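You operate a simulated robot arm through the tools that you are given. There is no shell and no other tool.

The job below is to be done with a simulated robot arm. You get a single attempt, and the scene is never put back.

JOB
Gauge the cream hub, then lay the column of that size in the column press.
Fine: the taper gauge goes into the hub bore and back to its rest; take the column from the grey rack; shut the press guard over the column.

Only the result counts: the job must be done as asked and must still hold three seconds after the hand-in. Knocking over, shifting, dropping, spilling or breaking anything else fails it.

ROBOT AND FRAMES
A 6-joint arm with a two-finger gripper, fixed in place. Base frame: the origin is on the floor under the middle of its stand, x ahead of it, y to its left, z up; the work surface is at about z = 800. Readings come in mm, degrees, newtons and seconds.
It reaches about 1637 mm from its shoulder. Its first joint turns from -166.0 to 166.0 degrees. Payload 3.43 kg.
Tool frame: the origin (TCP) lies between the finger pads and is the grasp point; the fingertips stand 20 mm ahead of it; z points along the fingers, y is the line along which they close. The gripper opens to 190 mm; its body begins 248 mm behind the TCP.
Orientation is that of the tool frame in the base frame, as a unit quaternion [x, y, z, w]. With the fingers straight down and closing along the base's y, the tool's x points along the base's -x, its y along +y and its z along -z.

CONTROLS
- The arm moves only by the tool servo_tool. Its argument "commands" is a list of rows, each a list of 7 numbers: the shift along the base's x, y, z in mm, then the turn, a rotation vector about the base's x, y, z in degrees, then the gripper command, from -1 (shut) to 1 (fully open), values between in proportion. In form: [[x, y, z, ax, ay, az, grip], ...]. A call has 1 to 20 rows; each row is the pose to reach, as a shift and turn from the pose commanded when the call began. Rows are played at 5 a second. More than 50 mm and 8.6 degrees between two rows, or a gripper value outside its range, and nothing of the call is played. A pose out of reach is approached as far as the arm can. The call stops where the force on the tool passes 90 N (or 10 N more than at its start, if that is more) or the arm is blocked; 0.2 s more then pass. Each finger travels about 45 mm/s and halts on what it meets, pressing with about 38 N; the grip force reading is that of the motor and also rises with nothing between the fingers. The clock runs only during rows and for 0.2 s after the last one: add rows that repeat a pose to give the fingers time. The reply holds the time, the measured pose of the TCP, the force on the tool along the base axes, the opening and the grip force, in the units named above and with some noise, with the torque about the TCP (base axes, N m) and any sound that the robot's microphone picked up.
- Cameras (640 x 400 px; columns grow to the right, rows downward): "scene" is fixed at [221, 648.7, 1571]; the picture's right is [-0.53, -0.85, 0.00], its down [-0.47, 0.29, -0.83] and it looks along [0.71, -0.44, -0.55] (base axes); focal length 312 px, centre (320, 200). "wrist" rides on the gripper at [70, -9, -288] in the tool frame; the picture's right is [0.12, 0.99, 0.00], its down [-0.96, 0.12, -0.25] and it looks along [-0.25, 0.03, 0.97] (tool axes); focal length 261 px, centre (320, 200). There is no depth. A picture from a camera that has moved, and an enlarged one, comes with that camera's place and axes in the base frame and with its lens.
- snapshot(camera): a new picture of that camera. No time passes.
- slide_trunk(by): slides the trunk up (or, below 0, down) by that many mm; the arm rides with it, the base frame stays. It gives what a move gives, with no picture.
- inspect(camera, box): a new picture of the part [left, top, right, bottom] of that camera's present view, enlarged. No time passes.
- sign_off(): hands the job in; it is judged then, once.

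Nothing tells you positions but the pictures and the camera data. Unless the task says otherwise, let go and move clear before handing in.

The tools are called after ">>>" as name(argument=value, ...) on one line, values as JSON. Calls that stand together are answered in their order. servo_tool: Moves the arm, as the interface text tells. Its arguments: {"type":"object","properties":{"commands":{"type":"array","items":{"type":"array","items":{"type":"number"}}}},"required":["commands"]} The other tools are called the same way: slide_trunk (by) moves the trunk up or down; snapshot (camera) takes a picture; inspect (camera, box) takes an enlarged picture of a part of a camera's view; sign_off () hands the job in.

At the start:

```text
time: 0.0
tcp_pos: [671.8, 199.1, 1297.9]
tcp_rot: [0.001, 1.0, 0.001, 0.0]
force: [1.1, 0.0, 0.5]
ft_torque: [-0.02, 0.03, -0.02]
grip_width: 189.8
finger_force: 0.0
trunk travel left (down, up): [-175.0, 65.0]
```

scene: 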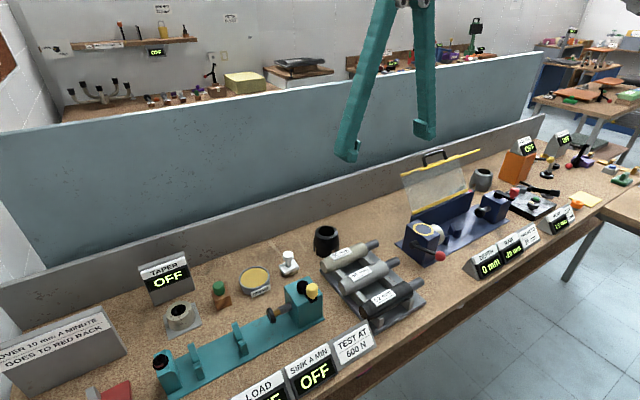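
wrist: 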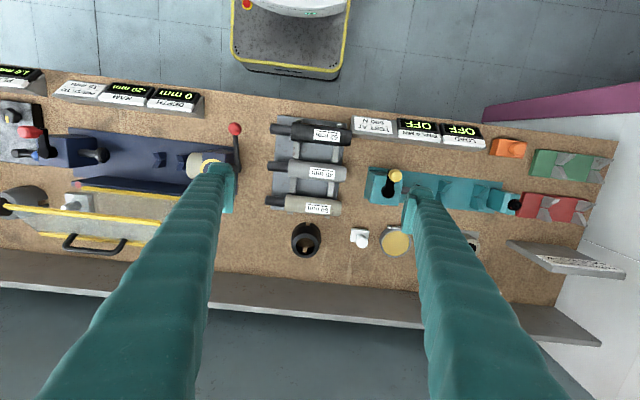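

I see a long bench with a teal press, a grey rack of three columns, a blue press with a raised guard, and several small items. I'll look closer at each area before moving.

>>> inspect(camera="scene", box=[120, 220, 340, 400])

>>> inspect(camera="scene", box=[300, 140, 520, 340])

>>> inspect(camera="scene", box=[440, 120, 640, 300])

>>> inspect(camera="scene", box=[0, 250, 160, 400])

>>> inspect(camera="wrist", box=[220, 90, 420, 270])

>>> inspect(camera="wrist", box=[0, 50, 240, 270])

>>> inspect(camera="wrist", box=[340, 90, 640, 300])

```text
2.22 times, centred on (230, 310) of scene
camera zoom: at [221.0, 648.7, 1571.0], right [-0.53, -0.85, 0.0], down [-0.47, 0.29, -0.83], along [0.71, -0.44, -0.55], focal length 694 px, centre (520, -44)
```

zoom: 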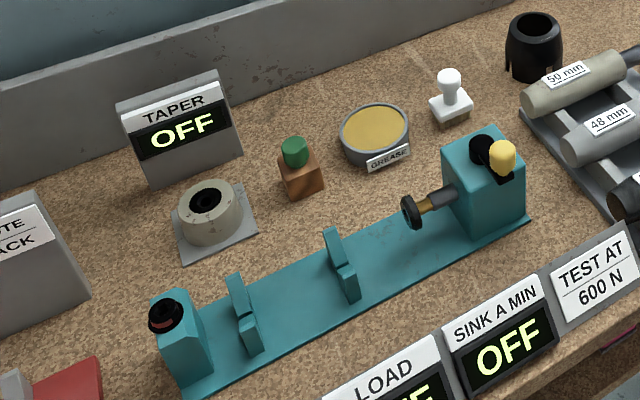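

```text
2.00 times, centred on (410, 240) of scene
camera zoom: at [221.0, 648.7, 1571.0], right [-0.53, -0.85, 0.0], down [-0.47, 0.29, -0.83], along [0.71, -0.44, -0.55], focal length 625 px, centre (140, 120)
```

zoom: 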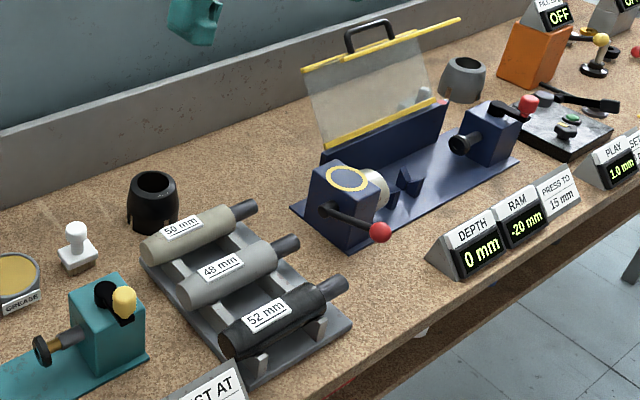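

```text
2.22 times, centred on (540, 210) of scene
camera zoom: at [221.0, 648.7, 1571.0], right [-0.53, -0.85, 0.0], down [-0.47, 0.29, -0.83], along [0.71, -0.44, -0.55], focal length 694 px, centre (-169, 178)
```

zoom: 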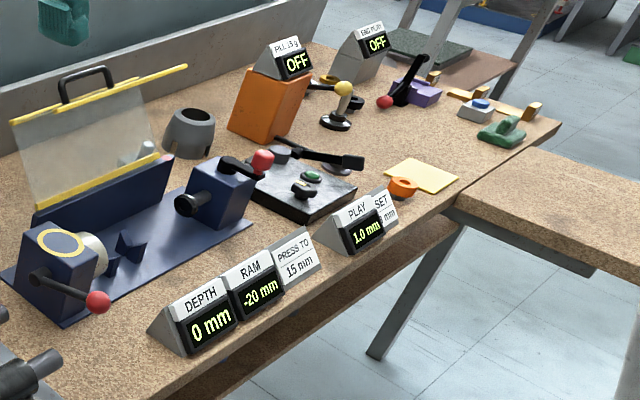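

```text
2.67 times, centred on (80, 325) of scene
camera zoom: at [221.0, 648.7, 1571.0], right [-0.53, -0.85, 0.0], down [-0.47, 0.29, -0.83], along [0.71, -0.44, -0.55], focal length 833 px, centre (960, -133)
```

zoom: 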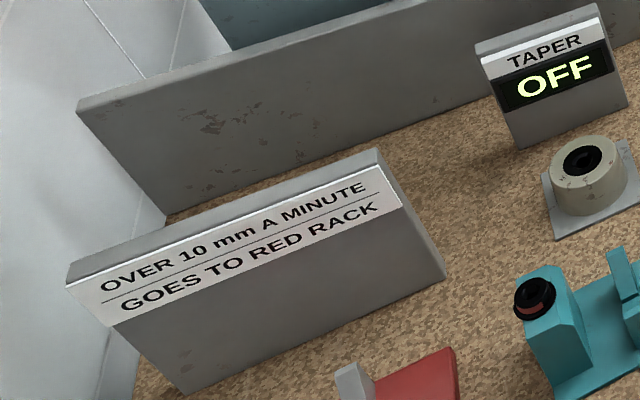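

```text
2.22 times, centred on (320, 180) of wrist
camera zoom: at [601.0, 190.5, 1585.5], right [-0.12, 0.99, 0.0], down [0.96, 0.11, 0.25], along [0.25, 0.03, -0.97], focal length 579 px, centre (320, 244)
```

zoom: 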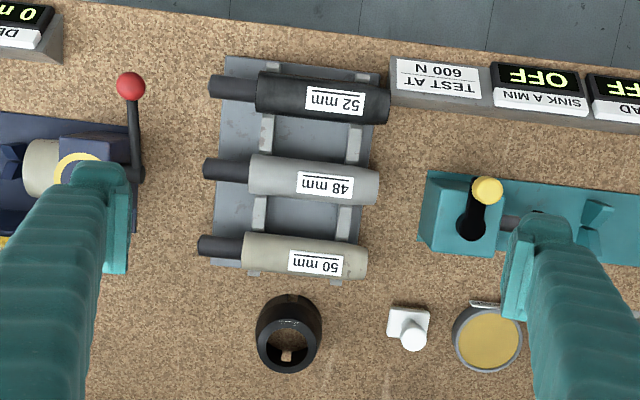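

```text
1.82 times, centred on (120, 160) of wrist
camera zoom: at [601.0, 190.5, 1585.5], right [-0.12, 0.99, 0.0], down [0.96, 0.11, 0.25], along [0.25, 0.03, -0.97], focal length 474 px, centre (684, 273)
```

zoom: 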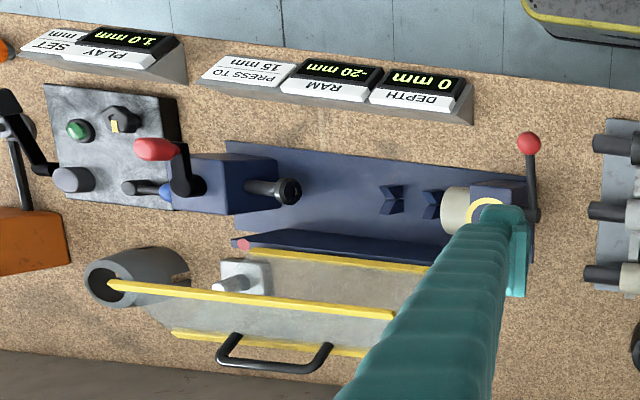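

```text
1.90 times, centred on (490, 195) of wrist
camera zoom: at [601.0, 190.5, 1585.5], right [-0.12, 0.99, 0.0], down [0.96, 0.11, 0.25], along [0.25, 0.03, -0.97], focal length 496 px, centre (-4, 210)
```

zoom: 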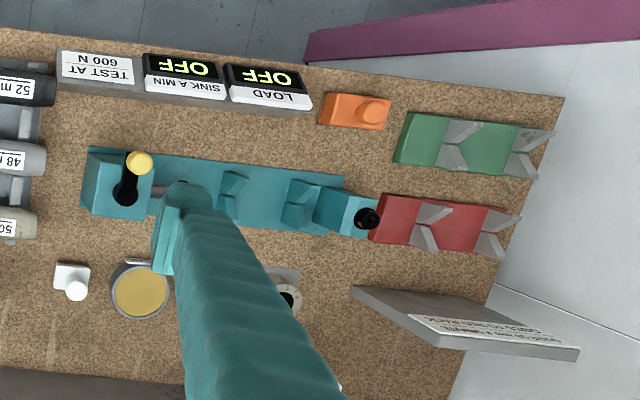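

The cream hub sits on a grey plate under the TAPER readout, with what looks like the green-topped gauge on a block next to it. The blue press with the raised guard looks like the column press, and the grey rack holds columns marked 50, 48 and 52 mm. I'll move the wrist camera over the hub and gauge to see them better.

>>> servo_tool(commands=[[10, 45, -14, 0, 0, 0, 1], [20, 90, -28, 0, 0, 0, 1], [30, 135, -42, 0, 0, 0, 1], [40, 180, -56, 0, 0, 0, 1], [50, 225, -70, 0, 0, 0, 1], [60, 270, -84, 0, 0, 0, 1], [70, 315, -98, 0, 0, 0, 1], [80, 360, -112, 0, 0, 0, 1], [90, 400, -126, 0, 0, 0, 1], [100, 430, -140, 0, 0, 0, 1]])

>>> snapshot(camera="wrist")

>>> snapshot(camera="scene")

```text
time: 2.2
tcp_pos: [769.1, 626.5, 1150.7]
tcp_rot: [0.001, 1.0, 0.002, 0.003]
force: [0.1, -0.2, 0.4]
ft_torque: [0.06, -0.01, 0.0]
grip_width: 190.0
finger_force: 0.1
out of reach, approached as far as the arm can: row 10
trunk travel left (down, up): [-175.0, 65.0]
```

```text
taken
camera wrist: at [696.6, 616.5, 1437.2], right [-0.12, 0.99, 0.0], down [0.96, 0.11, 0.25], along [0.25, 0.03, -0.97], focal length 261 px, centre (320, 200)
```

wrist: 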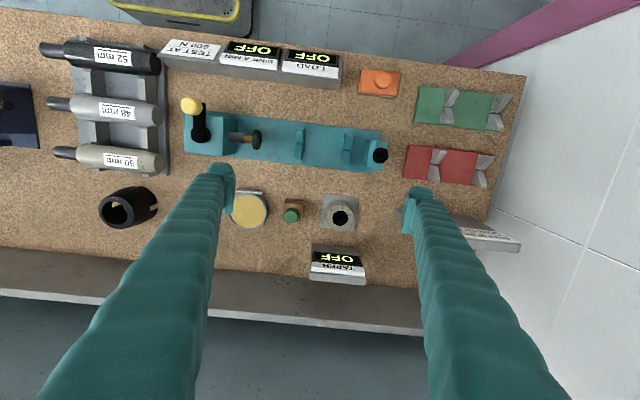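

```text
taken
```

scene: 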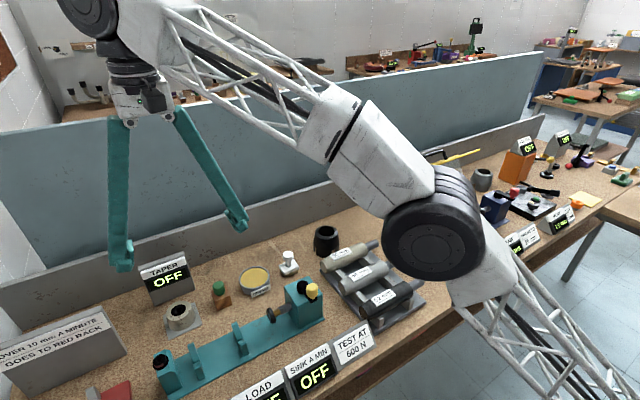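

The arm ran out of reach slightly on the last row, and the hub and gauge are now in view. I'll zoom in on them.

>>> inspect(camera="wrist", box=[220, 170, 400, 290])

>>> inspect(camera="scene", box=[130, 240, 290, 345])

>>> inspect(camera="scene", box=[190, 265, 260, 320])

>>> inspect(camera="wrist", box=[20, 20, 200, 180])

```text
3.33 times, centred on (310, 230) of wrist
camera zoom: at [696.6, 616.5, 1437.2], right [-0.12, 0.99, 0.0], down [0.96, 0.11, 0.25], along [0.25, 0.03, -0.97], focal length 869 px, centre (353, 100)
```

zoom: 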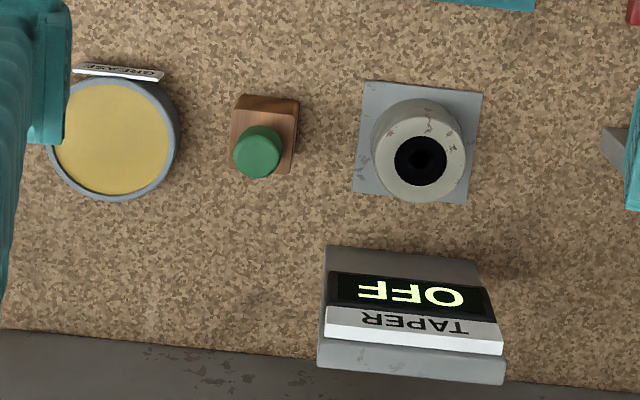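

```text
3.81 times, centred on (210, 292) of scene
camera zoom: at [221.0, 648.7, 1571.0], right [-0.53, -0.85, 0.0], down [-0.47, 0.29, -0.83], along [0.71, -0.44, -0.55], focal length 1190 px, centre (739, -152)
```

zoom: 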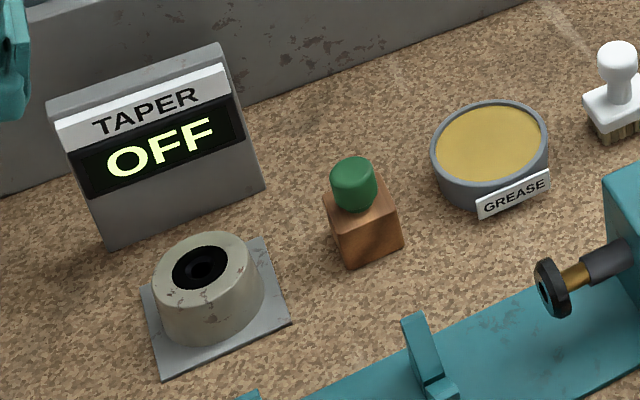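

```text
7.27 times, centred on (225, 292) of scene
camera zoom: at [221.0, 648.7, 1571.0], right [-0.53, -0.85, 0.0], down [-0.47, 0.29, -0.83], along [0.71, -0.44, -0.55], focal length 2272 px, centre (1011, -473)
```

zoom: 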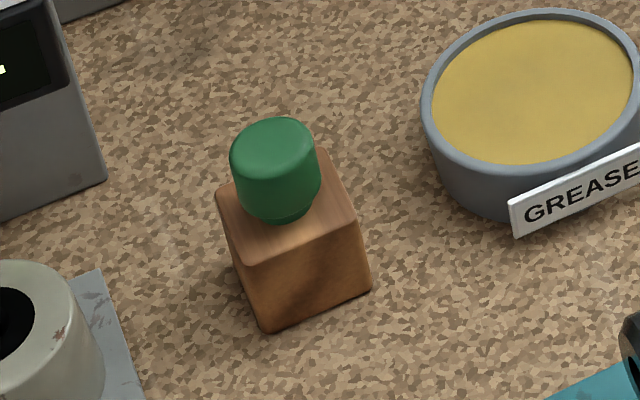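

```text
2.50 times, centred on (110, 100) of wrist
camera zoom: at [696.6, 616.5, 1437.2], right [-0.12, 0.99, 0.0], down [0.96, 0.11, 0.25], along [0.25, 0.03, -0.97], focal length 652 px, centre (845, 450)
```

zoom: 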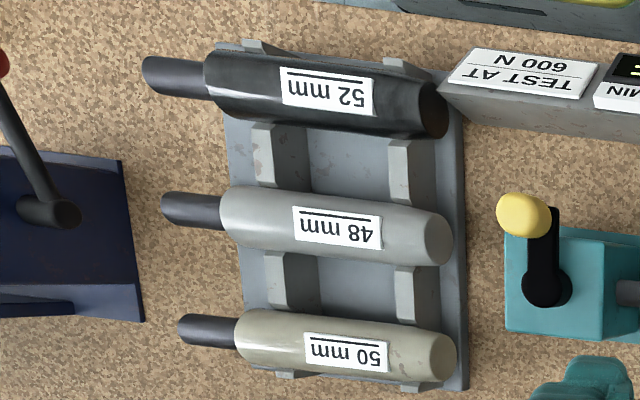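

The green-topped plug in the wooden block looks like the taper gauge, standing at about (885, 573). The hub is at about (885, 690). I'll move lower and closer so I can place both precisely.

>>> servo_tool(commands=[[0, 0, -40, 0, 0, 0, 1], [5, 0, -80, 0, 0, 0, 1], [15, 0, -110, 0, 0, 0, 1]])

>>> snapshot(camera="wrist")

>>> snapshot(camera="scene")

```text
time: 3.0
tcp_pos: [783.3, 625.1, 1038.8]
tcp_rot: [0.0, 1.0, -0.001, 0.001]
force: [-0.4, -0.1, 0.1]
ft_torque: [0.01, -0.03, -0.01]
grip_width: 189.8
finger_force: 0.1
trunk travel left (down, up): [-175.0, 65.0]
```

```text
taken
camera wrist: at [711.5, 616.8, 1327.2], right [-0.12, 0.99, 0.0], down [0.96, 0.11, 0.25], along [0.25, 0.03, -0.97], focal length 261 px, centre (320, 200)
```

wrist: 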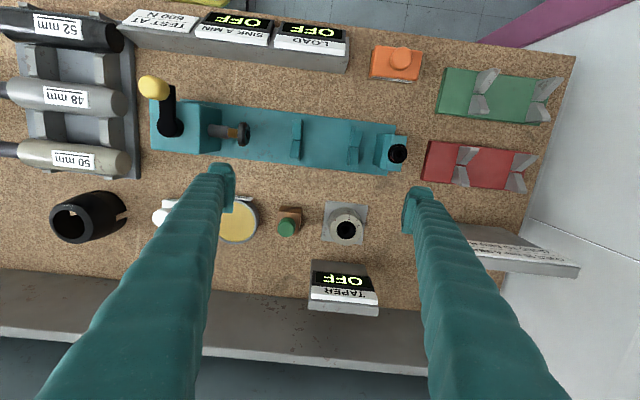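

```text
taken
```

scene: 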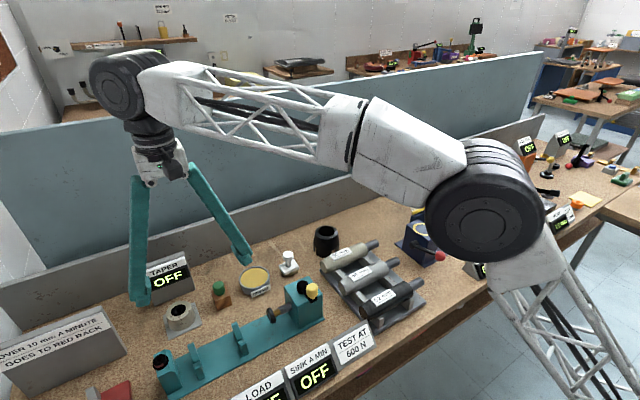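

The arm follows well at this height. Next I'll move out over the gauge to get close views.

>>> servo_tool(commands=[[40, -20, 0, 0, 0, 0, 1], [80, -40, -20, 0, 0, 0, 1], [95, -50, -50, 0, 0, 0, 1]])

>>> snapshot(camera="wrist")

>>> snapshot(camera="scene")

```text
time: 3.8
tcp_pos: [875.1, 575.6, 991.3]
tcp_rot: [0.0, 1.0, 0.0, 0.0]
force: [-0.4, -0.4, 0.2]
ft_torque: [-0.03, -0.03, 0.04]
grip_width: 190.2
finger_force: 0.0
trunk travel left (down, up): [-175.0, 65.0]
```

```text
taken
camera wrist: at [804.0, 566.2, 1277.6], right [-0.12, 0.99, 0.0], down [0.96, 0.11, 0.25], along [0.25, 0.03, -0.97], focal length 261 px, centre (320, 200)
```

wrist: 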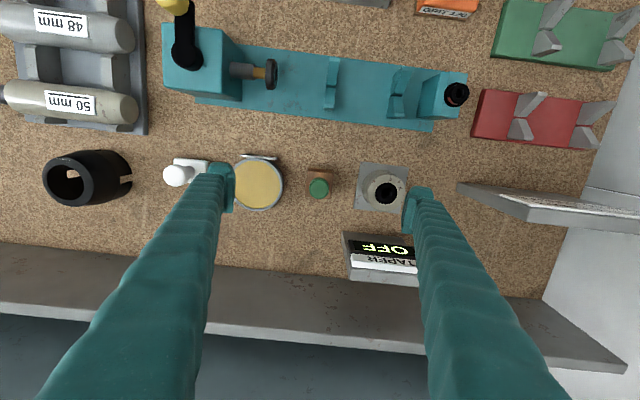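

```text
taken
```

scene: 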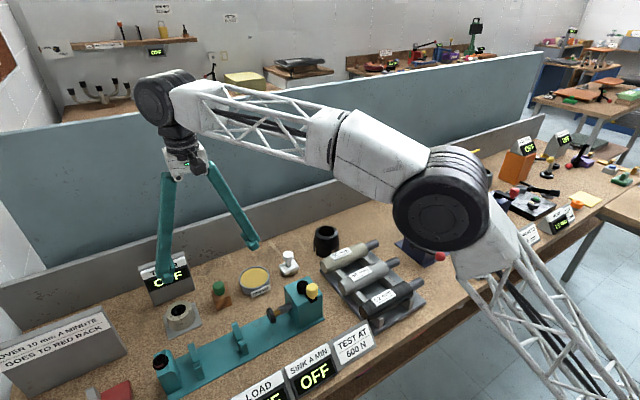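

>>> inspect(camera="wrist", box=[270, 140, 430, 240])

>>> inspect(camera="wrist", box=[150, 140, 290, 230])

```text
4.00 times, centred on (350, 190) of wrist
camera zoom: at [804.0, 566.2, 1277.6], right [-0.12, 0.99, 0.0], down [0.96, 0.11, 0.25], along [0.25, 0.03, -0.97], focal length 1043 px, centre (200, 240)
```

zoom: 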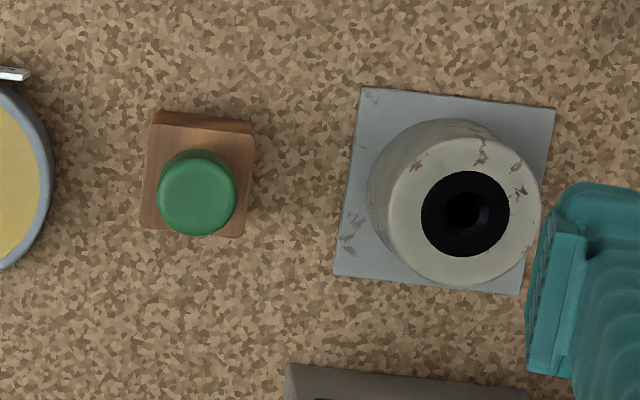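

```text
4.44 times, centred on (220, 185) of wrist
camera zoom: at [804.0, 566.2, 1277.6], right [-0.12, 0.99, 0.0], down [0.96, 0.11, 0.25], along [0.25, 0.03, -0.97], focal length 1158 px, centre (764, 267)
```

zoom: 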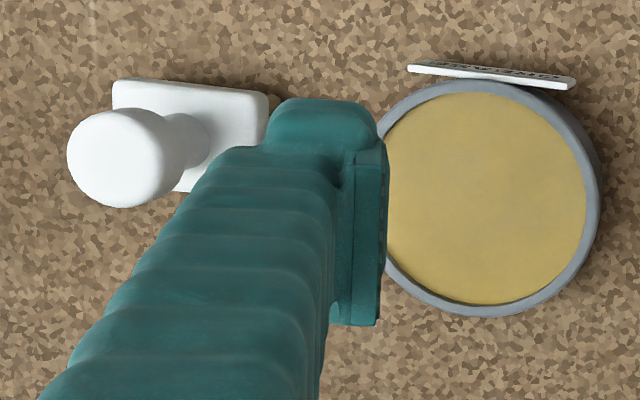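

The gauge cap is about 31 mm wide and the block top is near z = 845. I'll narrow the fingers over it and hover to check the alignment.

>>> servo_tool(commands=[[5, 0, 0, 0, 0, 0, 0.5], [12, 0, -20, 0, 0, 0, 0.2], [12, 0, -40, 0, 0, 0, -0.1], [12, 0, -50, 0, 0, 0, -0.3], [12, 0, -55, 0, 0, 0, -0.3], [12, 0, -55, 0, 0, 0, -0.3], [12, 0, -55, 0, 0, 0, -0.3], [12, 0, -55, 0, 0, 0, -0.3]])

>>> snapshot(camera="wrist")

>>> inspect(camera="wrist", box=[270, 140, 430, 240])

>>> inspect(camera="scene", box=[150, 220, 310, 330])

```text
time: 5.6
tcp_pos: [888.1, 573.4, 934.5]
tcp_rot: [0.0, 1.0, 0.0, 0.0]
force: [-0.5, 0.3, 1.2]
ft_torque: [0.0, -0.01, -0.02]
grip_width: 66.4
finger_force: 0.1
trunk travel left (down, up): [-175.0, 65.0]
```

```text
taken
camera wrist: at [816.8, 566.3, 1222.4], right [-0.12, 0.99, 0.0], down [0.96, 0.11, 0.25], along [0.25, 0.03, -0.97], focal length 261 px, centre (320, 200)
```

wrist: 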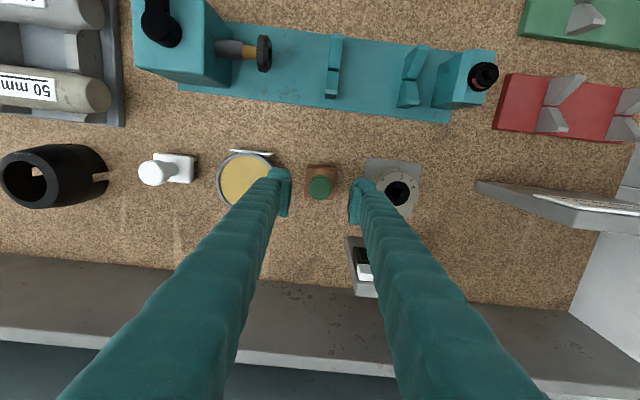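

```text
4.00 times, centred on (350, 190) of wrist
camera zoom: at [816.8, 566.3, 1222.4], right [-0.12, 0.99, 0.0], down [0.96, 0.11, 0.25], along [0.25, 0.03, -0.97], focal length 1043 px, centre (200, 240)
```

zoom: 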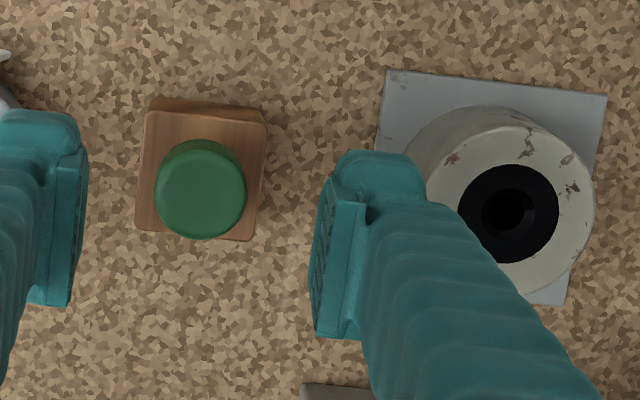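

```text
3.64 times, centred on (230, 275) of scene
camera zoom: at [221.0, 648.7, 1571.0], right [-0.53, -0.85, 0.0], down [-0.47, 0.29, -0.83], along [0.71, -0.44, -0.55], focal length 1136 px, centre (647, -73)
```

zoom: 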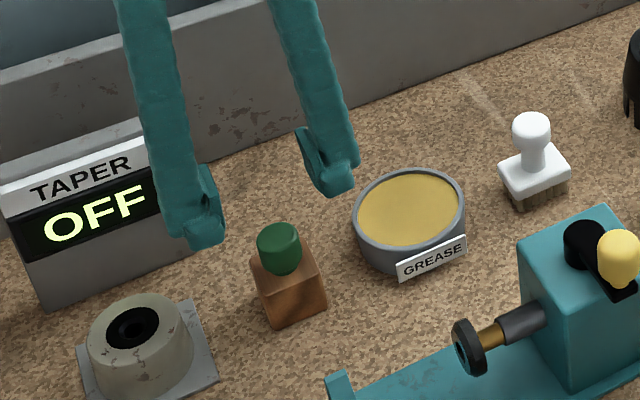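

The fingers straddle the cap nicely and look well centred. I'll go lower and check the heights in both cameras.

>>> servo_tool(commands=[[1, 0, -15, 0, 0, 0, -0.3], [1, 0, -30, 0, 0, 0, -0.3], [1, 0, -42, 0, 0, 0, -0.35], [1, 0, -42, 0, 0, 0, -0.35], [1, 0, -42, 0, 0, 0, -0.35]])

>>> inspect(camera="wrist", box=[270, 140, 430, 240])

>>> inspect(camera="scene", box=[170, 240, 290, 320])

```text
time: 6.8
tcp_pos: [887.9, 573.5, 893.1]
tcp_rot: [0.001, 1.0, 0.0, 0.0]
force: [0.0, -0.4, 0.1]
ft_torque: [0.02, -0.02, 0.01]
grip_width: 61.6
finger_force: 0.0
trunk travel left (down, up): [-175.0, 65.0]
```

```text
4.00 times, centred on (350, 190) of wrist
camera zoom: at [817.3, 565.6, 1180.8], right [-0.12, 0.99, 0.0], down [0.96, 0.11, 0.25], along [0.25, 0.03, -0.97], focal length 1043 px, centre (200, 240)
```

zoom: 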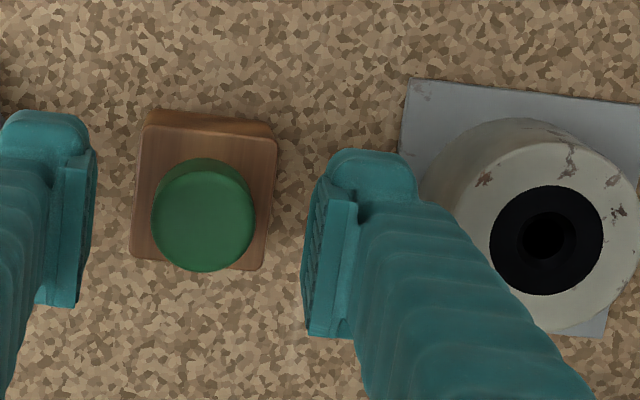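

```text
5.00 times, centred on (230, 280) of scene
camera zoom: at [221.0, 648.7, 1571.0], right [-0.53, -0.85, 0.0], down [-0.47, 0.29, -0.83], along [0.71, -0.44, -0.55], focal length 1562 px, centre (770, -200)
```

zoom: 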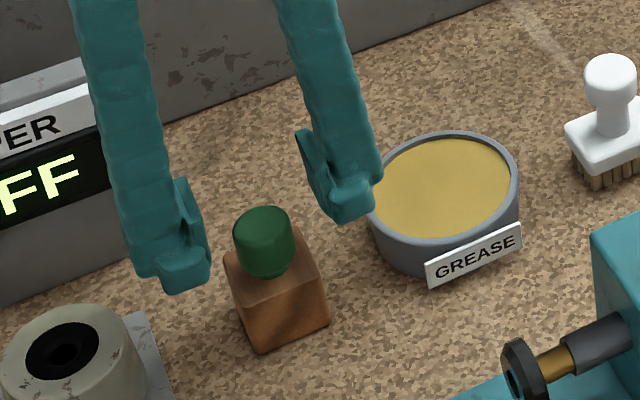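

The cap top reads about z = 868 at (890, 575.5). I'll lower the fingertips to just above the block top and close on the cap.

>>> servo_tool(commands=[[2, 1, -8, 0, 0, 0, -0.35], [2, 1, -16, 0, 0, 0, -0.35], [2, 1, -22, 0, 0, 0, -0.35], [2, 1, -22, 0, 0, 0, -0.4]])

>>> inspect(camera="wrist", box=[270, 140, 430, 240])

>>> inspect(camera="scene", box=[180, 260, 270, 320])

```text
time: 7.8
tcp_pos: [891.7, 575.4, 872.2]
tcp_rot: [0.0, 1.0, 0.0, 0.0]
force: [0.3, 1.2, 0.0]
ft_torque: [-0.01, 0.02, 0.02]
grip_width: 56.7
finger_force: 0.0
trunk travel left (down, up): [-175.0, 65.0]
```

```text
4.00 times, centred on (350, 190) of wrist
camera zoom: at [820.8, 566.8, 1158.8], right [-0.12, 0.99, 0.0], down [0.96, 0.11, 0.25], along [0.25, 0.03, -0.97], focal length 1043 px, centre (200, 240)
```

zoom: 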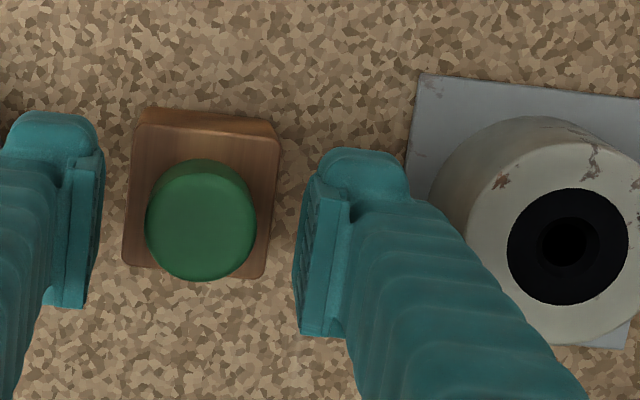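

```text
6.67 times, centred on (225, 290) of scene
camera zoom: at [221.0, 648.7, 1571.0], right [-0.53, -0.85, 0.0], down [-0.47, 0.29, -0.83], along [0.71, -0.44, -0.55], focal length 2083 px, centre (953, -400)
```

zoom: 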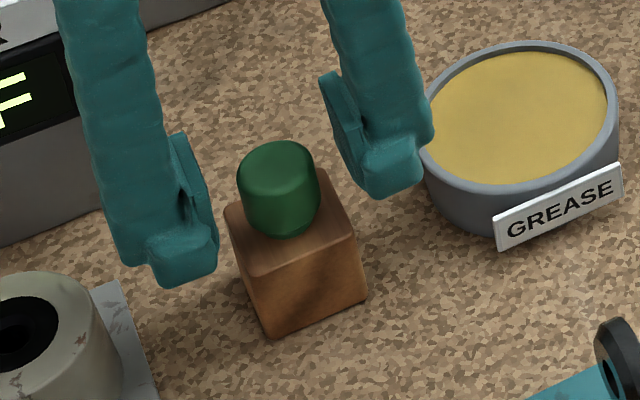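

The cap is centred between the pads. I'll close on it now.

>>> servo_tool(commands=[[0, 0, 0, 0, 0, 0, -1], [0, 0, 0, 0, 0, 0, -1], [0, 0, 0, 0, 0, 0, -1], [0, 0, 0, 0, 0, 0, -1], [0, 0, 0, 0, 0, 0, -1]])

>>> inspect(camera="wrist", box=[270, 140, 430, 240])

>>> inspect(camera="scene", box=[180, 260, 270, 320])

```text
time: 9.0
tcp_pos: [892.1, 574.3, 872.2]
tcp_rot: [0.001, 1.0, 0.0, 0.002]
force: [-0.4, 0.0, 0.2]
ft_torque: [-0.01, -0.01, -0.02]
grip_width: 28.8
finger_force: 37.7
trunk travel left (down, up): [-175.0, 65.0]
```

```text
4.00 times, centred on (350, 190) of wrist
camera zoom: at [820.8, 566.8, 1158.9], right [-0.12, 0.99, 0.0], down [0.96, 0.11, 0.25], along [0.25, 0.03, -0.97], focal length 1043 px, centre (200, 240)
```

zoom: 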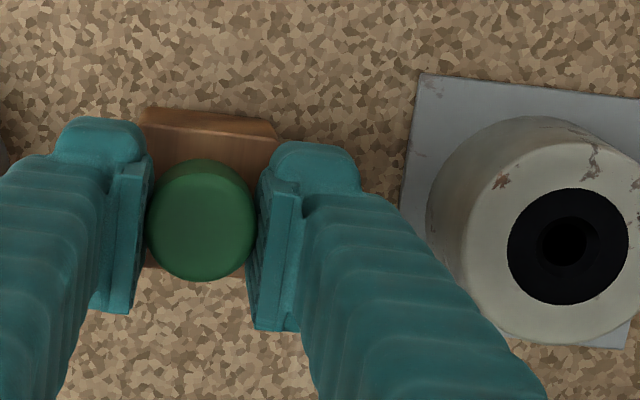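

```text
6.67 times, centred on (225, 290) of scene
camera zoom: at [221.0, 648.7, 1571.0], right [-0.53, -0.85, 0.0], down [-0.47, 0.29, -0.83], along [0.71, -0.44, -0.55], focal length 2083 px, centre (953, -400)
```

zoom: 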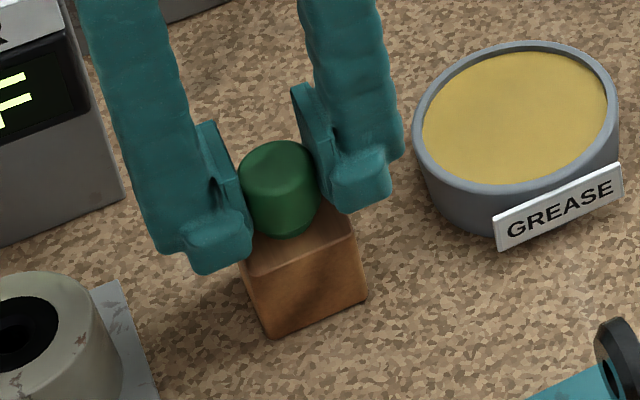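

The cap is held, with the opening reading 28.8 mm. I'll lift straight up and check that only the gauge leaves the block.

>>> servo_tool(commands=[[0, 0, 5, 0, 0, 0, -1], [0, 0, 12, 0, 0, 0, -1], [0, 0, 20, 0, 0, 0, -1], [0, 0, 30, 0, 0, 0, -1], [0, 0, 45, 0, 0, 0, -1], [0, 0, 60, 0, 0, 0, -1], [0, 0, 75, 0, 0, 0, -1], [0, 0, 90, 0, 0, 0, -1], [0, 0, 90, 0, 0, 0, -1]])

>>> inspect(camera="wrist", box=[270, 140, 430, 240])

>>> inspect(camera="scene", box=[160, 220, 280, 320])

```text
time: 11.0
tcp_pos: [892.4, 573.4, 961.9]
tcp_rot: [0.0, 1.0, 0.0, 0.0]
force: [-1.3, 0.5, -0.1]
ft_torque: [0.0, 0.02, 0.01]
grip_width: 28.9
finger_force: 38.0
trunk travel left (down, up): [-175.0, 65.0]
```

```text
4.00 times, centred on (350, 190) of wrist
camera zoom: at [820.7, 565.9, 1248.5], right [-0.12, 0.99, 0.0], down [0.96, 0.11, 0.25], along [0.25, 0.03, -0.97], focal length 1043 px, centre (200, 240)
```

zoom: 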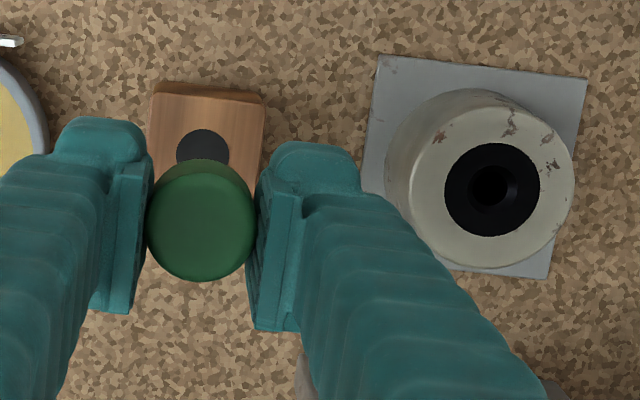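

```text
4.00 times, centred on (220, 270) of scene
camera zoom: at [221.0, 648.7, 1571.0], right [-0.53, -0.85, 0.0], down [-0.47, 0.29, -0.83], along [0.71, -0.44, -0.55], focal length 1250 px, centre (720, -80)
```

zoom: 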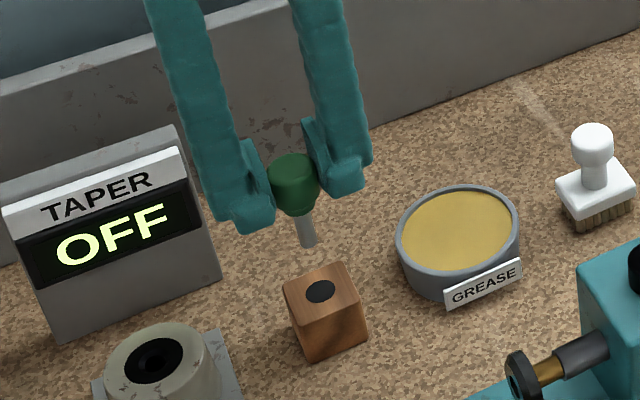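

Only the gauge came up: a green handle with a slim grey probe about 30 mm long. Next I'll carry it over the hub bore, about 114 mm towards +y.

>>> servo_tool(commands=[[0, 30, 0, 0, 0, 0, -1], [0, 60, 0, 0, 0, 0, -1], [0, 90, 0, 0, 0, 0, -1], [-0.7, 114.2, 0, 0, 0, 0, -1], [-0.7, 114.2, -10, 0, 0, 0, -1], [-0.7, 114.2, -20, 0, 0, 0, -1], [-0.7, 114.2, -20, 0, 0, 0, -1], [-0.7, 114.2, -20, 0, 0, 0, -1]])

>>> inspect(camera="wrist", box=[270, 140, 430, 240])

>>> inspect(camera="scene", box=[120, 230, 240, 350])

```text
time: 12.8
tcp_pos: [889.7, 690.0, 942.4]
tcp_rot: [0.002, 1.0, 0.0, 0.001]
force: [-0.1, 0.2, -0.4]
ft_torque: [0.03, 0.0, 0.02]
grip_width: 28.7
finger_force: 37.9
trunk travel left (down, up): [-175.0, 65.0]
```

```text
4.00 times, centred on (350, 190) of wrist
camera zoom: at [819.7, 681.5, 1228.6], right [-0.12, 0.99, 0.0], down [0.96, 0.11, 0.25], along [0.25, 0.03, -0.97], focal length 1043 px, centre (200, 240)
```

zoom: 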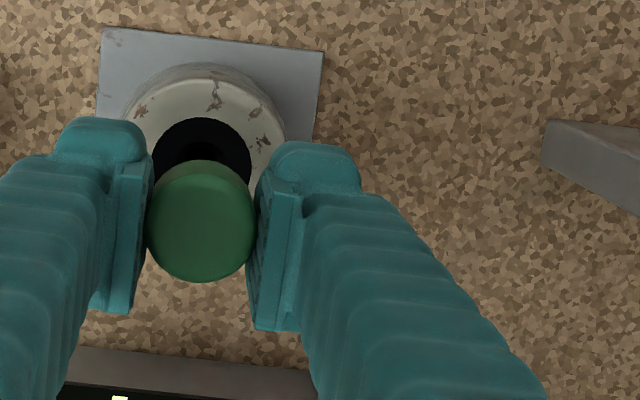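

```text
3.33 times, centred on (180, 290) of scene
camera zoom: at [221.0, 648.7, 1571.0], right [-0.53, -0.85, 0.0], down [-0.47, 0.29, -0.83], along [0.71, -0.44, -0.55], focal length 1042 px, centre (787, -100)
```

zoom: 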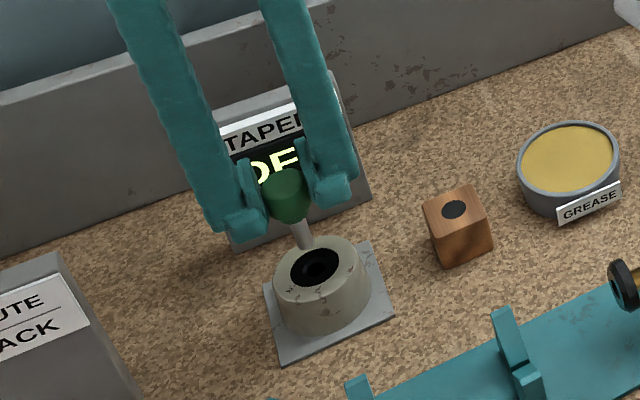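

The probe is over the bore. I'll zoom in to check its alignment before lowering.

>>> inspect(camera="scene", box=[180, 270, 240, 320])

>>> inspect(camera="wrist", box=[300, 150, 350, 190])

```text
8.00 times, centred on (210, 295) of scene
camera zoom: at [221.0, 648.7, 1571.0], right [-0.53, -0.85, 0.0], down [-0.47, 0.29, -0.83], along [0.71, -0.44, -0.55], focal length 2500 px, centre (1200, -560)
```

zoom: 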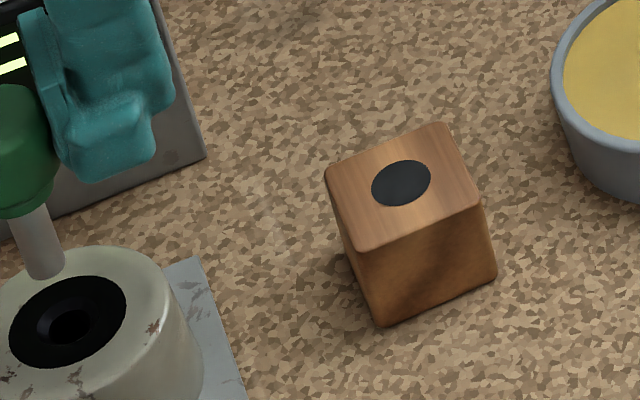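

```text
10.00 times, centred on (325, 170) of wrist
camera zoom: at [819.7, 681.5, 1228.6], right [-0.12, 0.99, 0.0], down [0.96, 0.11, 0.25], along [0.25, 0.03, -0.97], focal length 2606 px, centre (270, 500)
```

zoom: 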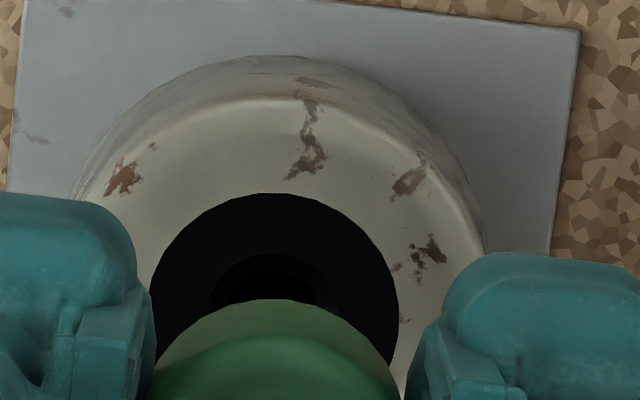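

The alignment is good to within about 1 mm. I'll lower the probe into the bore gradually and watch the force.

>>> servo_tool(commands=[[0, 0, -10, 0, 0, 0, -1], [0, 0, -20, 0, 0, 0, -1], [0, 0, -28, 0, 0, 0, -1], [0, 0, -36, 0, 0, 0, -1], [0, 0, -42, 0, 0, 0, -1], [0, 0, -48, 0, 0, 0, -1], [0, 0, -54, 0, 0, 0, -1], [0, 0, -54, 0, 0, 0, -1]])

>>> inspect(camera="scene", box=[130, 240, 250, 340])

>>> inspect(camera="wrist", box=[270, 140, 430, 240])

```text
time: 14.6
tcp_pos: [889.8, 690.8, 887.5]
tcp_rot: [0.001, 1.0, -0.001, 0.001]
force: [0.2, 0.4, -0.4]
ft_torque: [0.05, -0.02, 0.02]
grip_width: 29.0
finger_force: 38.1
trunk travel left (down, up): [-175.0, 65.0]
```

```text
4.00 times, centred on (190, 290) of scene
camera zoom: at [221.0, 648.7, 1571.0], right [-0.53, -0.85, 0.0], down [-0.47, 0.29, -0.83], along [0.71, -0.44, -0.55], focal length 1250 px, centre (840, -160)
```

zoom: 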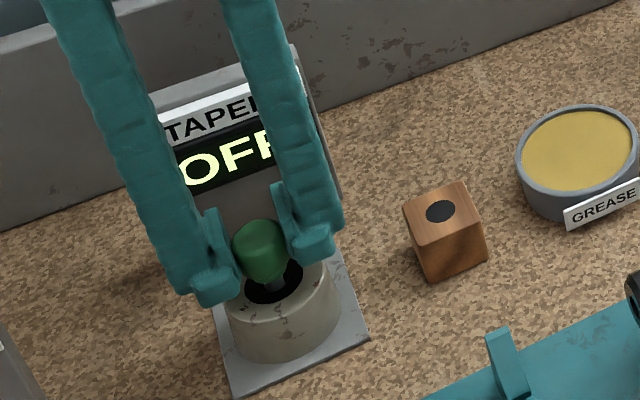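

```text
4.00 times, centred on (350, 190) of wrist
camera zoom: at [819.1, 681.8, 1174.5], right [-0.12, 0.99, 0.0], down [0.96, 0.11, 0.25], along [0.25, 0.03, -0.97], focal length 1043 px, centre (200, 240)
```

zoom: 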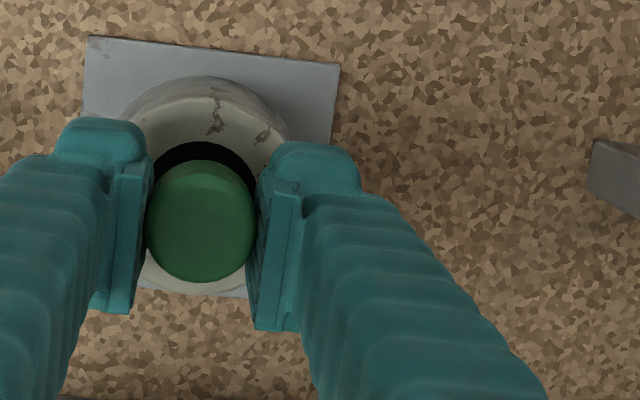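

It is entering cleanly with no contact force. I'll go deeper in small steps.

>>> servo_tool(commands=[[0, 0, -3, 0, 0, 0, -1], [0, 0, -6, 0, 0, 0, -1], [0, 0, -9, 0, 0, 0, -1], [0, 0, -11, 0, 0, 0, -1], [0, 0, -11, 0, 0, 0, -1]])

>>> inspect(camera="scene", box=[130, 240, 250, 340])

```text
time: 15.8
tcp_pos: [889.7, 688.4, 876.8]
tcp_rot: [0.001, 1.0, 0.0, 0.0]
force: [3.2, 1.4, -0.3]
ft_torque: [0.03, -0.11, -0.02]
grip_width: 28.8
finger_force: 37.9
trunk travel left (down, up): [-175.0, 65.0]
```

```text
4.00 times, centred on (190, 290) of scene
camera zoom: at [221.0, 648.7, 1571.0], right [-0.53, -0.85, 0.0], down [-0.47, 0.29, -0.83], along [0.71, -0.44, -0.55], focal length 1250 px, centre (840, -160)
```

zoom: 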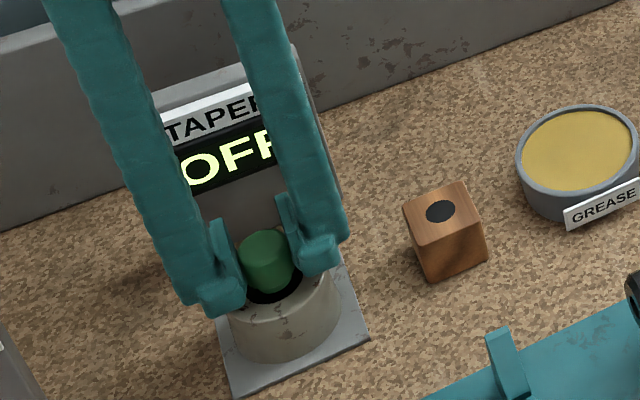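

There is a slight sideways contact, about 3 N towards +x, and the readout still shows OFF. I'll nudge in that direction and go a bit deeper.

>>> servo_tool(commands=[[0.8, 0.4, 0, 0, 0, 0, -1], [1, 0.4, -2, 0, 0, 0, -1], [1, 0.4, -4, 0, 0, 0, -1], [1, 0.4, -4, 0, 0, 0, -1]])

>>> inspect(camera="scene", box=[130, 240, 250, 340])

>>> inspect(camera="wrist", box=[270, 140, 430, 240])

```text
time: 16.8
tcp_pos: [891.4, 689.5, 876.1]
tcp_rot: [0.001, 1.0, 0.001, 0.0]
force: [0.1, -0.4, 20.2]
ft_torque: [-0.05, 0.1, -0.02]
grip_width: 28.9
finger_force: 37.5
trunk travel left (down, up): [-175.0, 65.0]
```

```text
4.00 times, centred on (190, 290) of scene
camera zoom: at [221.0, 648.7, 1571.0], right [-0.53, -0.85, 0.0], down [-0.47, 0.29, -0.83], along [0.71, -0.44, -0.55], focal length 1250 px, centre (840, -160)
```

zoom: 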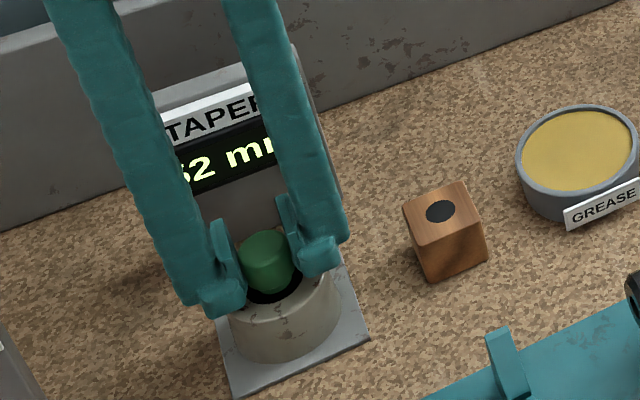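

```text
4.00 times, centred on (350, 190) of wrist
camera zoom: at [819.5, 680.7, 1161.5], right [-0.12, 0.99, 0.0], down [0.96, 0.11, 0.25], along [0.25, 0.03, -0.97], focal length 1043 px, centre (200, 240)
```

zoom: 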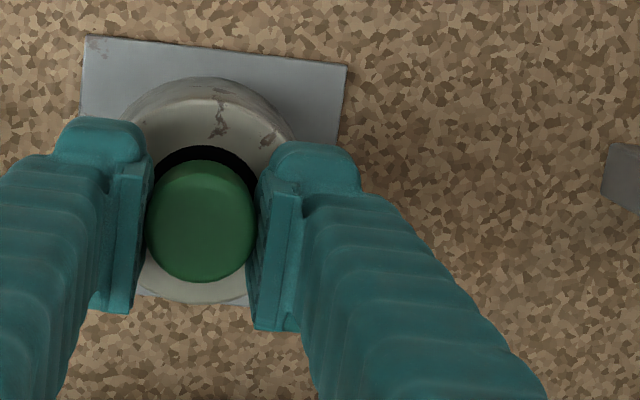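

>>> inspect(camera="scene", box=[165, 265, 205, 295])

>>> inspect(camera="wrist", box=[220, 200, 460, 340])

```text
13.33 times, centred on (185, 280) of scene
camera zoom: at [221.0, 648.7, 1571.0], right [-0.53, -0.85, 0.0], down [-0.47, 0.29, -0.83], along [0.71, -0.44, -0.55], focal length 4166 px, centre (2120, -867)
```

zoom: 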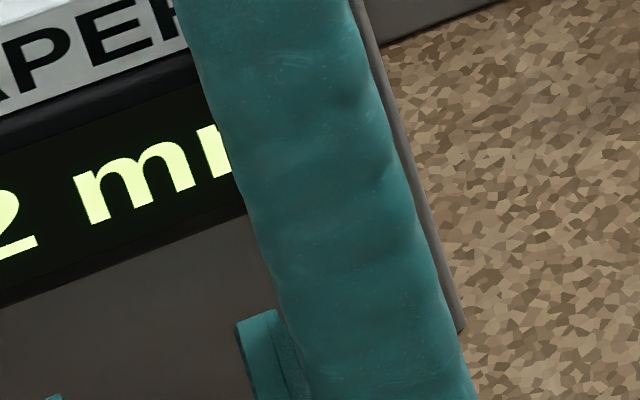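

```text
2.67 times, centred on (340, 270) of wrist
camera zoom: at [819.5, 680.7, 1161.5], right [-0.12, 0.99, 0.0], down [0.96, 0.11, 0.25], along [0.25, 0.03, -0.97], focal length 695 px, centre (267, 13)
```

zoom: 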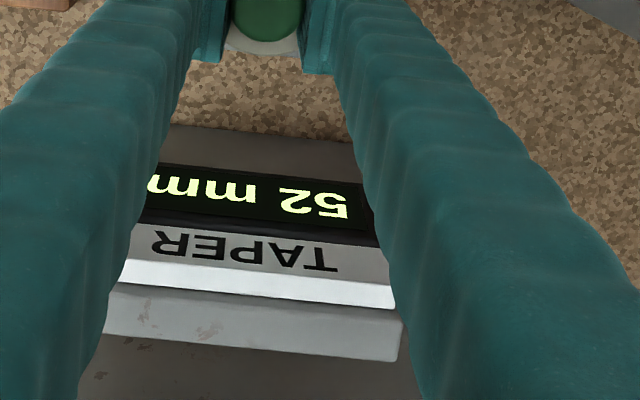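

The TAPER readout shows 52 mm, so the column I need is the black 52 mm one, nearest the robot on the grey rack. I'll lift the gauge out and take it back over its block.

>>> servo_tool(commands=[[0, 0, 5, 0, 0, 0, -1], [0, 0, 12, 0, 0, 0, -1], [0, 0, 22, 0, 0, 0, -1], [0, 0, 35, 0, 0, 0, -1], [0, 0, 50, 0, 0, 0, -1], [0, 0, 70, 0, 0, 0, -1], [0, 0, 89, 0, 0, 0, -1], [0, -30, 89, 0, 0, 0, -1], [0, -60, 89, 0, 0, 0, -1], [0, -90, 89, 0, 0, 0, -1], [-0.3, -114.6, 89, 0, 0, 0, -1], [-0.3, -114.6, 80, 0, 0, 0, -1], [-0.3, -114.6, 70, 0, 0, 0, -1], [-0.3, -114.6, 70, 0, 0, 0, -1]])

>>> inspect(camera="scene", box=[180, 240, 280, 320])

>>> inspect(camera="wrist", box=[270, 140, 430, 240])

>>> snapshot(camera="scene")

```text
time: 19.8
tcp_pos: [890.2, 575.6, 943.2]
tcp_rot: [0.001, 1.0, 0.0, 0.0]
force: [-0.5, 0.1, -0.8]
ft_torque: [-0.02, -0.03, 0.06]
grip_width: 28.7
finger_force: 38.2
trunk travel left (down, up): [-175.0, 65.0]
```

```text
5.00 times, centred on (230, 280) of scene
camera zoom: at [221.0, 648.7, 1571.0], right [-0.53, -0.85, 0.0], down [-0.47, 0.29, -0.83], along [0.71, -0.44, -0.55], focal length 1562 px, centre (770, -200)
```

zoom: 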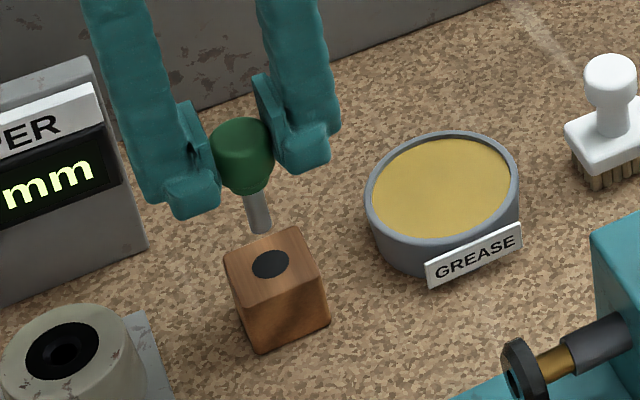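

```text
4.00 times, centred on (350, 190) of wrist
camera zoom: at [819.6, 566.5, 1229.4], right [-0.12, 0.99, 0.0], down [0.96, 0.11, 0.25], along [0.25, 0.03, -0.97], focal length 1043 px, centre (200, 240)
```

zoom: 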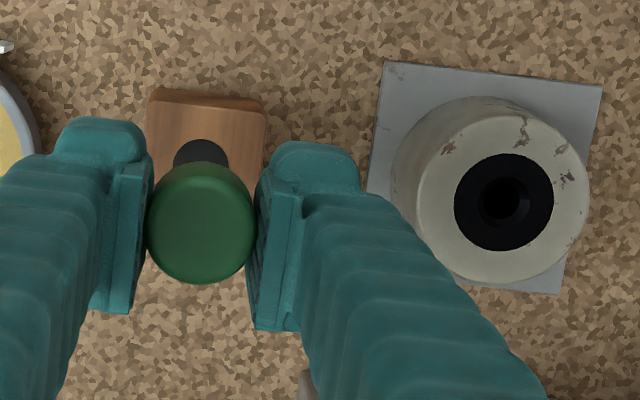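

```text
taken
```

scene: 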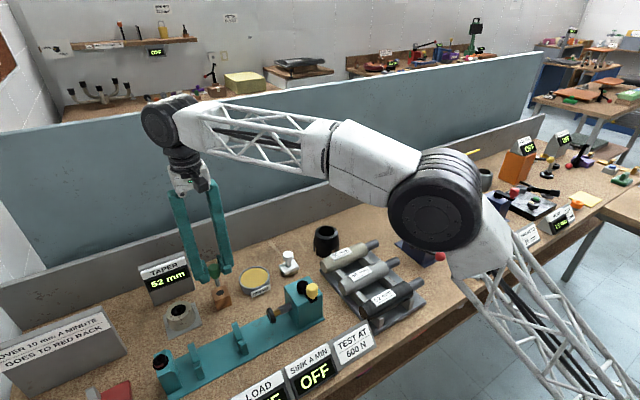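

The readout holds 52 mm and the probe lines up with the block hole. I'll lower it into its rest.

>>> servo_tool(commands=[[0, 0, -12, 0, 0, 0, -1], [0, 0, -24, 0, 0, 0, -1], [0, 0, -36, 0, 0, 0, -1], [0, 0, -46, 0, 0, 0, -1], [0, 0, -54, 0, 0, 0, -1], [0, 0, -60, 0, 0, 0, -1], [0, 0, -65, 0, 0, 0, -1], [0, 0, -69, 0, 0, 0, -1], [0, 0, -70, 0, 0, 0, -1]])

>>> inspect(camera="scene", box=[180, 260, 270, 320])

>>> inspect(camera="wrist", box=[270, 140, 430, 240])

```text
time: 21.8
tcp_pos: [890.1, 574.7, 872.9]
tcp_rot: [0.001, 1.0, 0.0, 0.001]
force: [0.2, 0.5, -0.7]
ft_torque: [0.01, 0.0, 0.04]
grip_width: 29.0
finger_force: 37.3
trunk travel left (down, up): [-175.0, 65.0]
```

```text
6.67 times, centred on (225, 290) of scene
camera zoom: at [221.0, 648.7, 1571.0], right [-0.53, -0.85, 0.0], down [-0.47, 0.29, -0.83], along [0.71, -0.44, -0.55], focal length 2083 px, centre (953, -400)
```

zoom: 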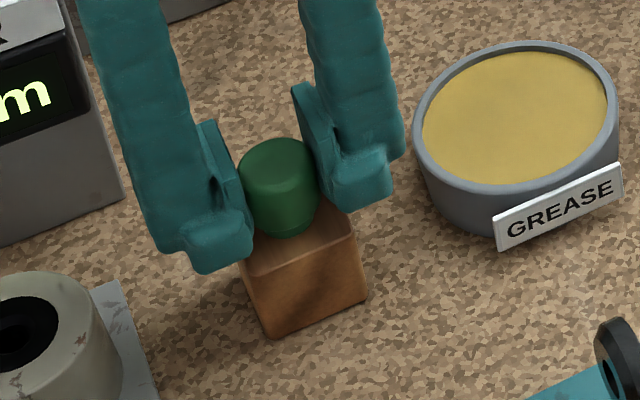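

```text
4.00 times, centred on (350, 190) of wrist
camera zoom: at [820.0, 566.5, 1160.1], right [-0.12, 0.99, 0.0], down [0.96, 0.11, 0.25], along [0.25, 0.03, -0.97], focal length 1043 px, centre (200, 240)
```

zoom: 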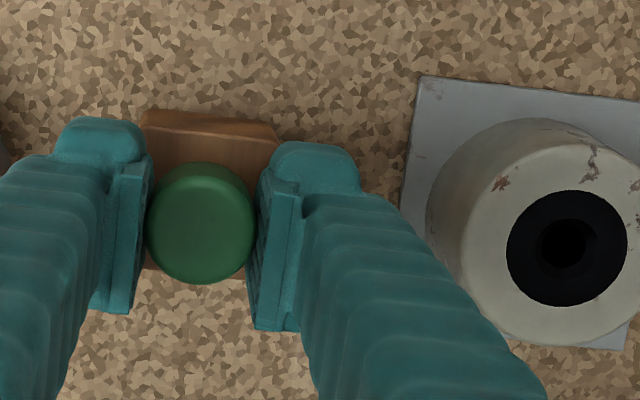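

It is nearly seated, about 1 mm high. I'll lower until it touches lightly, then release with a small opening.

>>> servo_tool(commands=[[0, 0, -1, 0, 0, 0, -1], [0, 0, -1.5, 0, 0, 0, -1], [0, 0, -1.5, 0, 0, 0, -1]])

```text
time: 22.6
tcp_pos: [890.5, 574.2, 872.3]
tcp_rot: [0.001, 1.0, 0.001, 0.0]
force: [2.4, -0.2, 3.7]
ft_torque: [-0.01, 0.01, 0.01]
grip_width: 29.2
finger_force: 37.6
trunk travel left (down, up): [-175.0, 65.0]
```

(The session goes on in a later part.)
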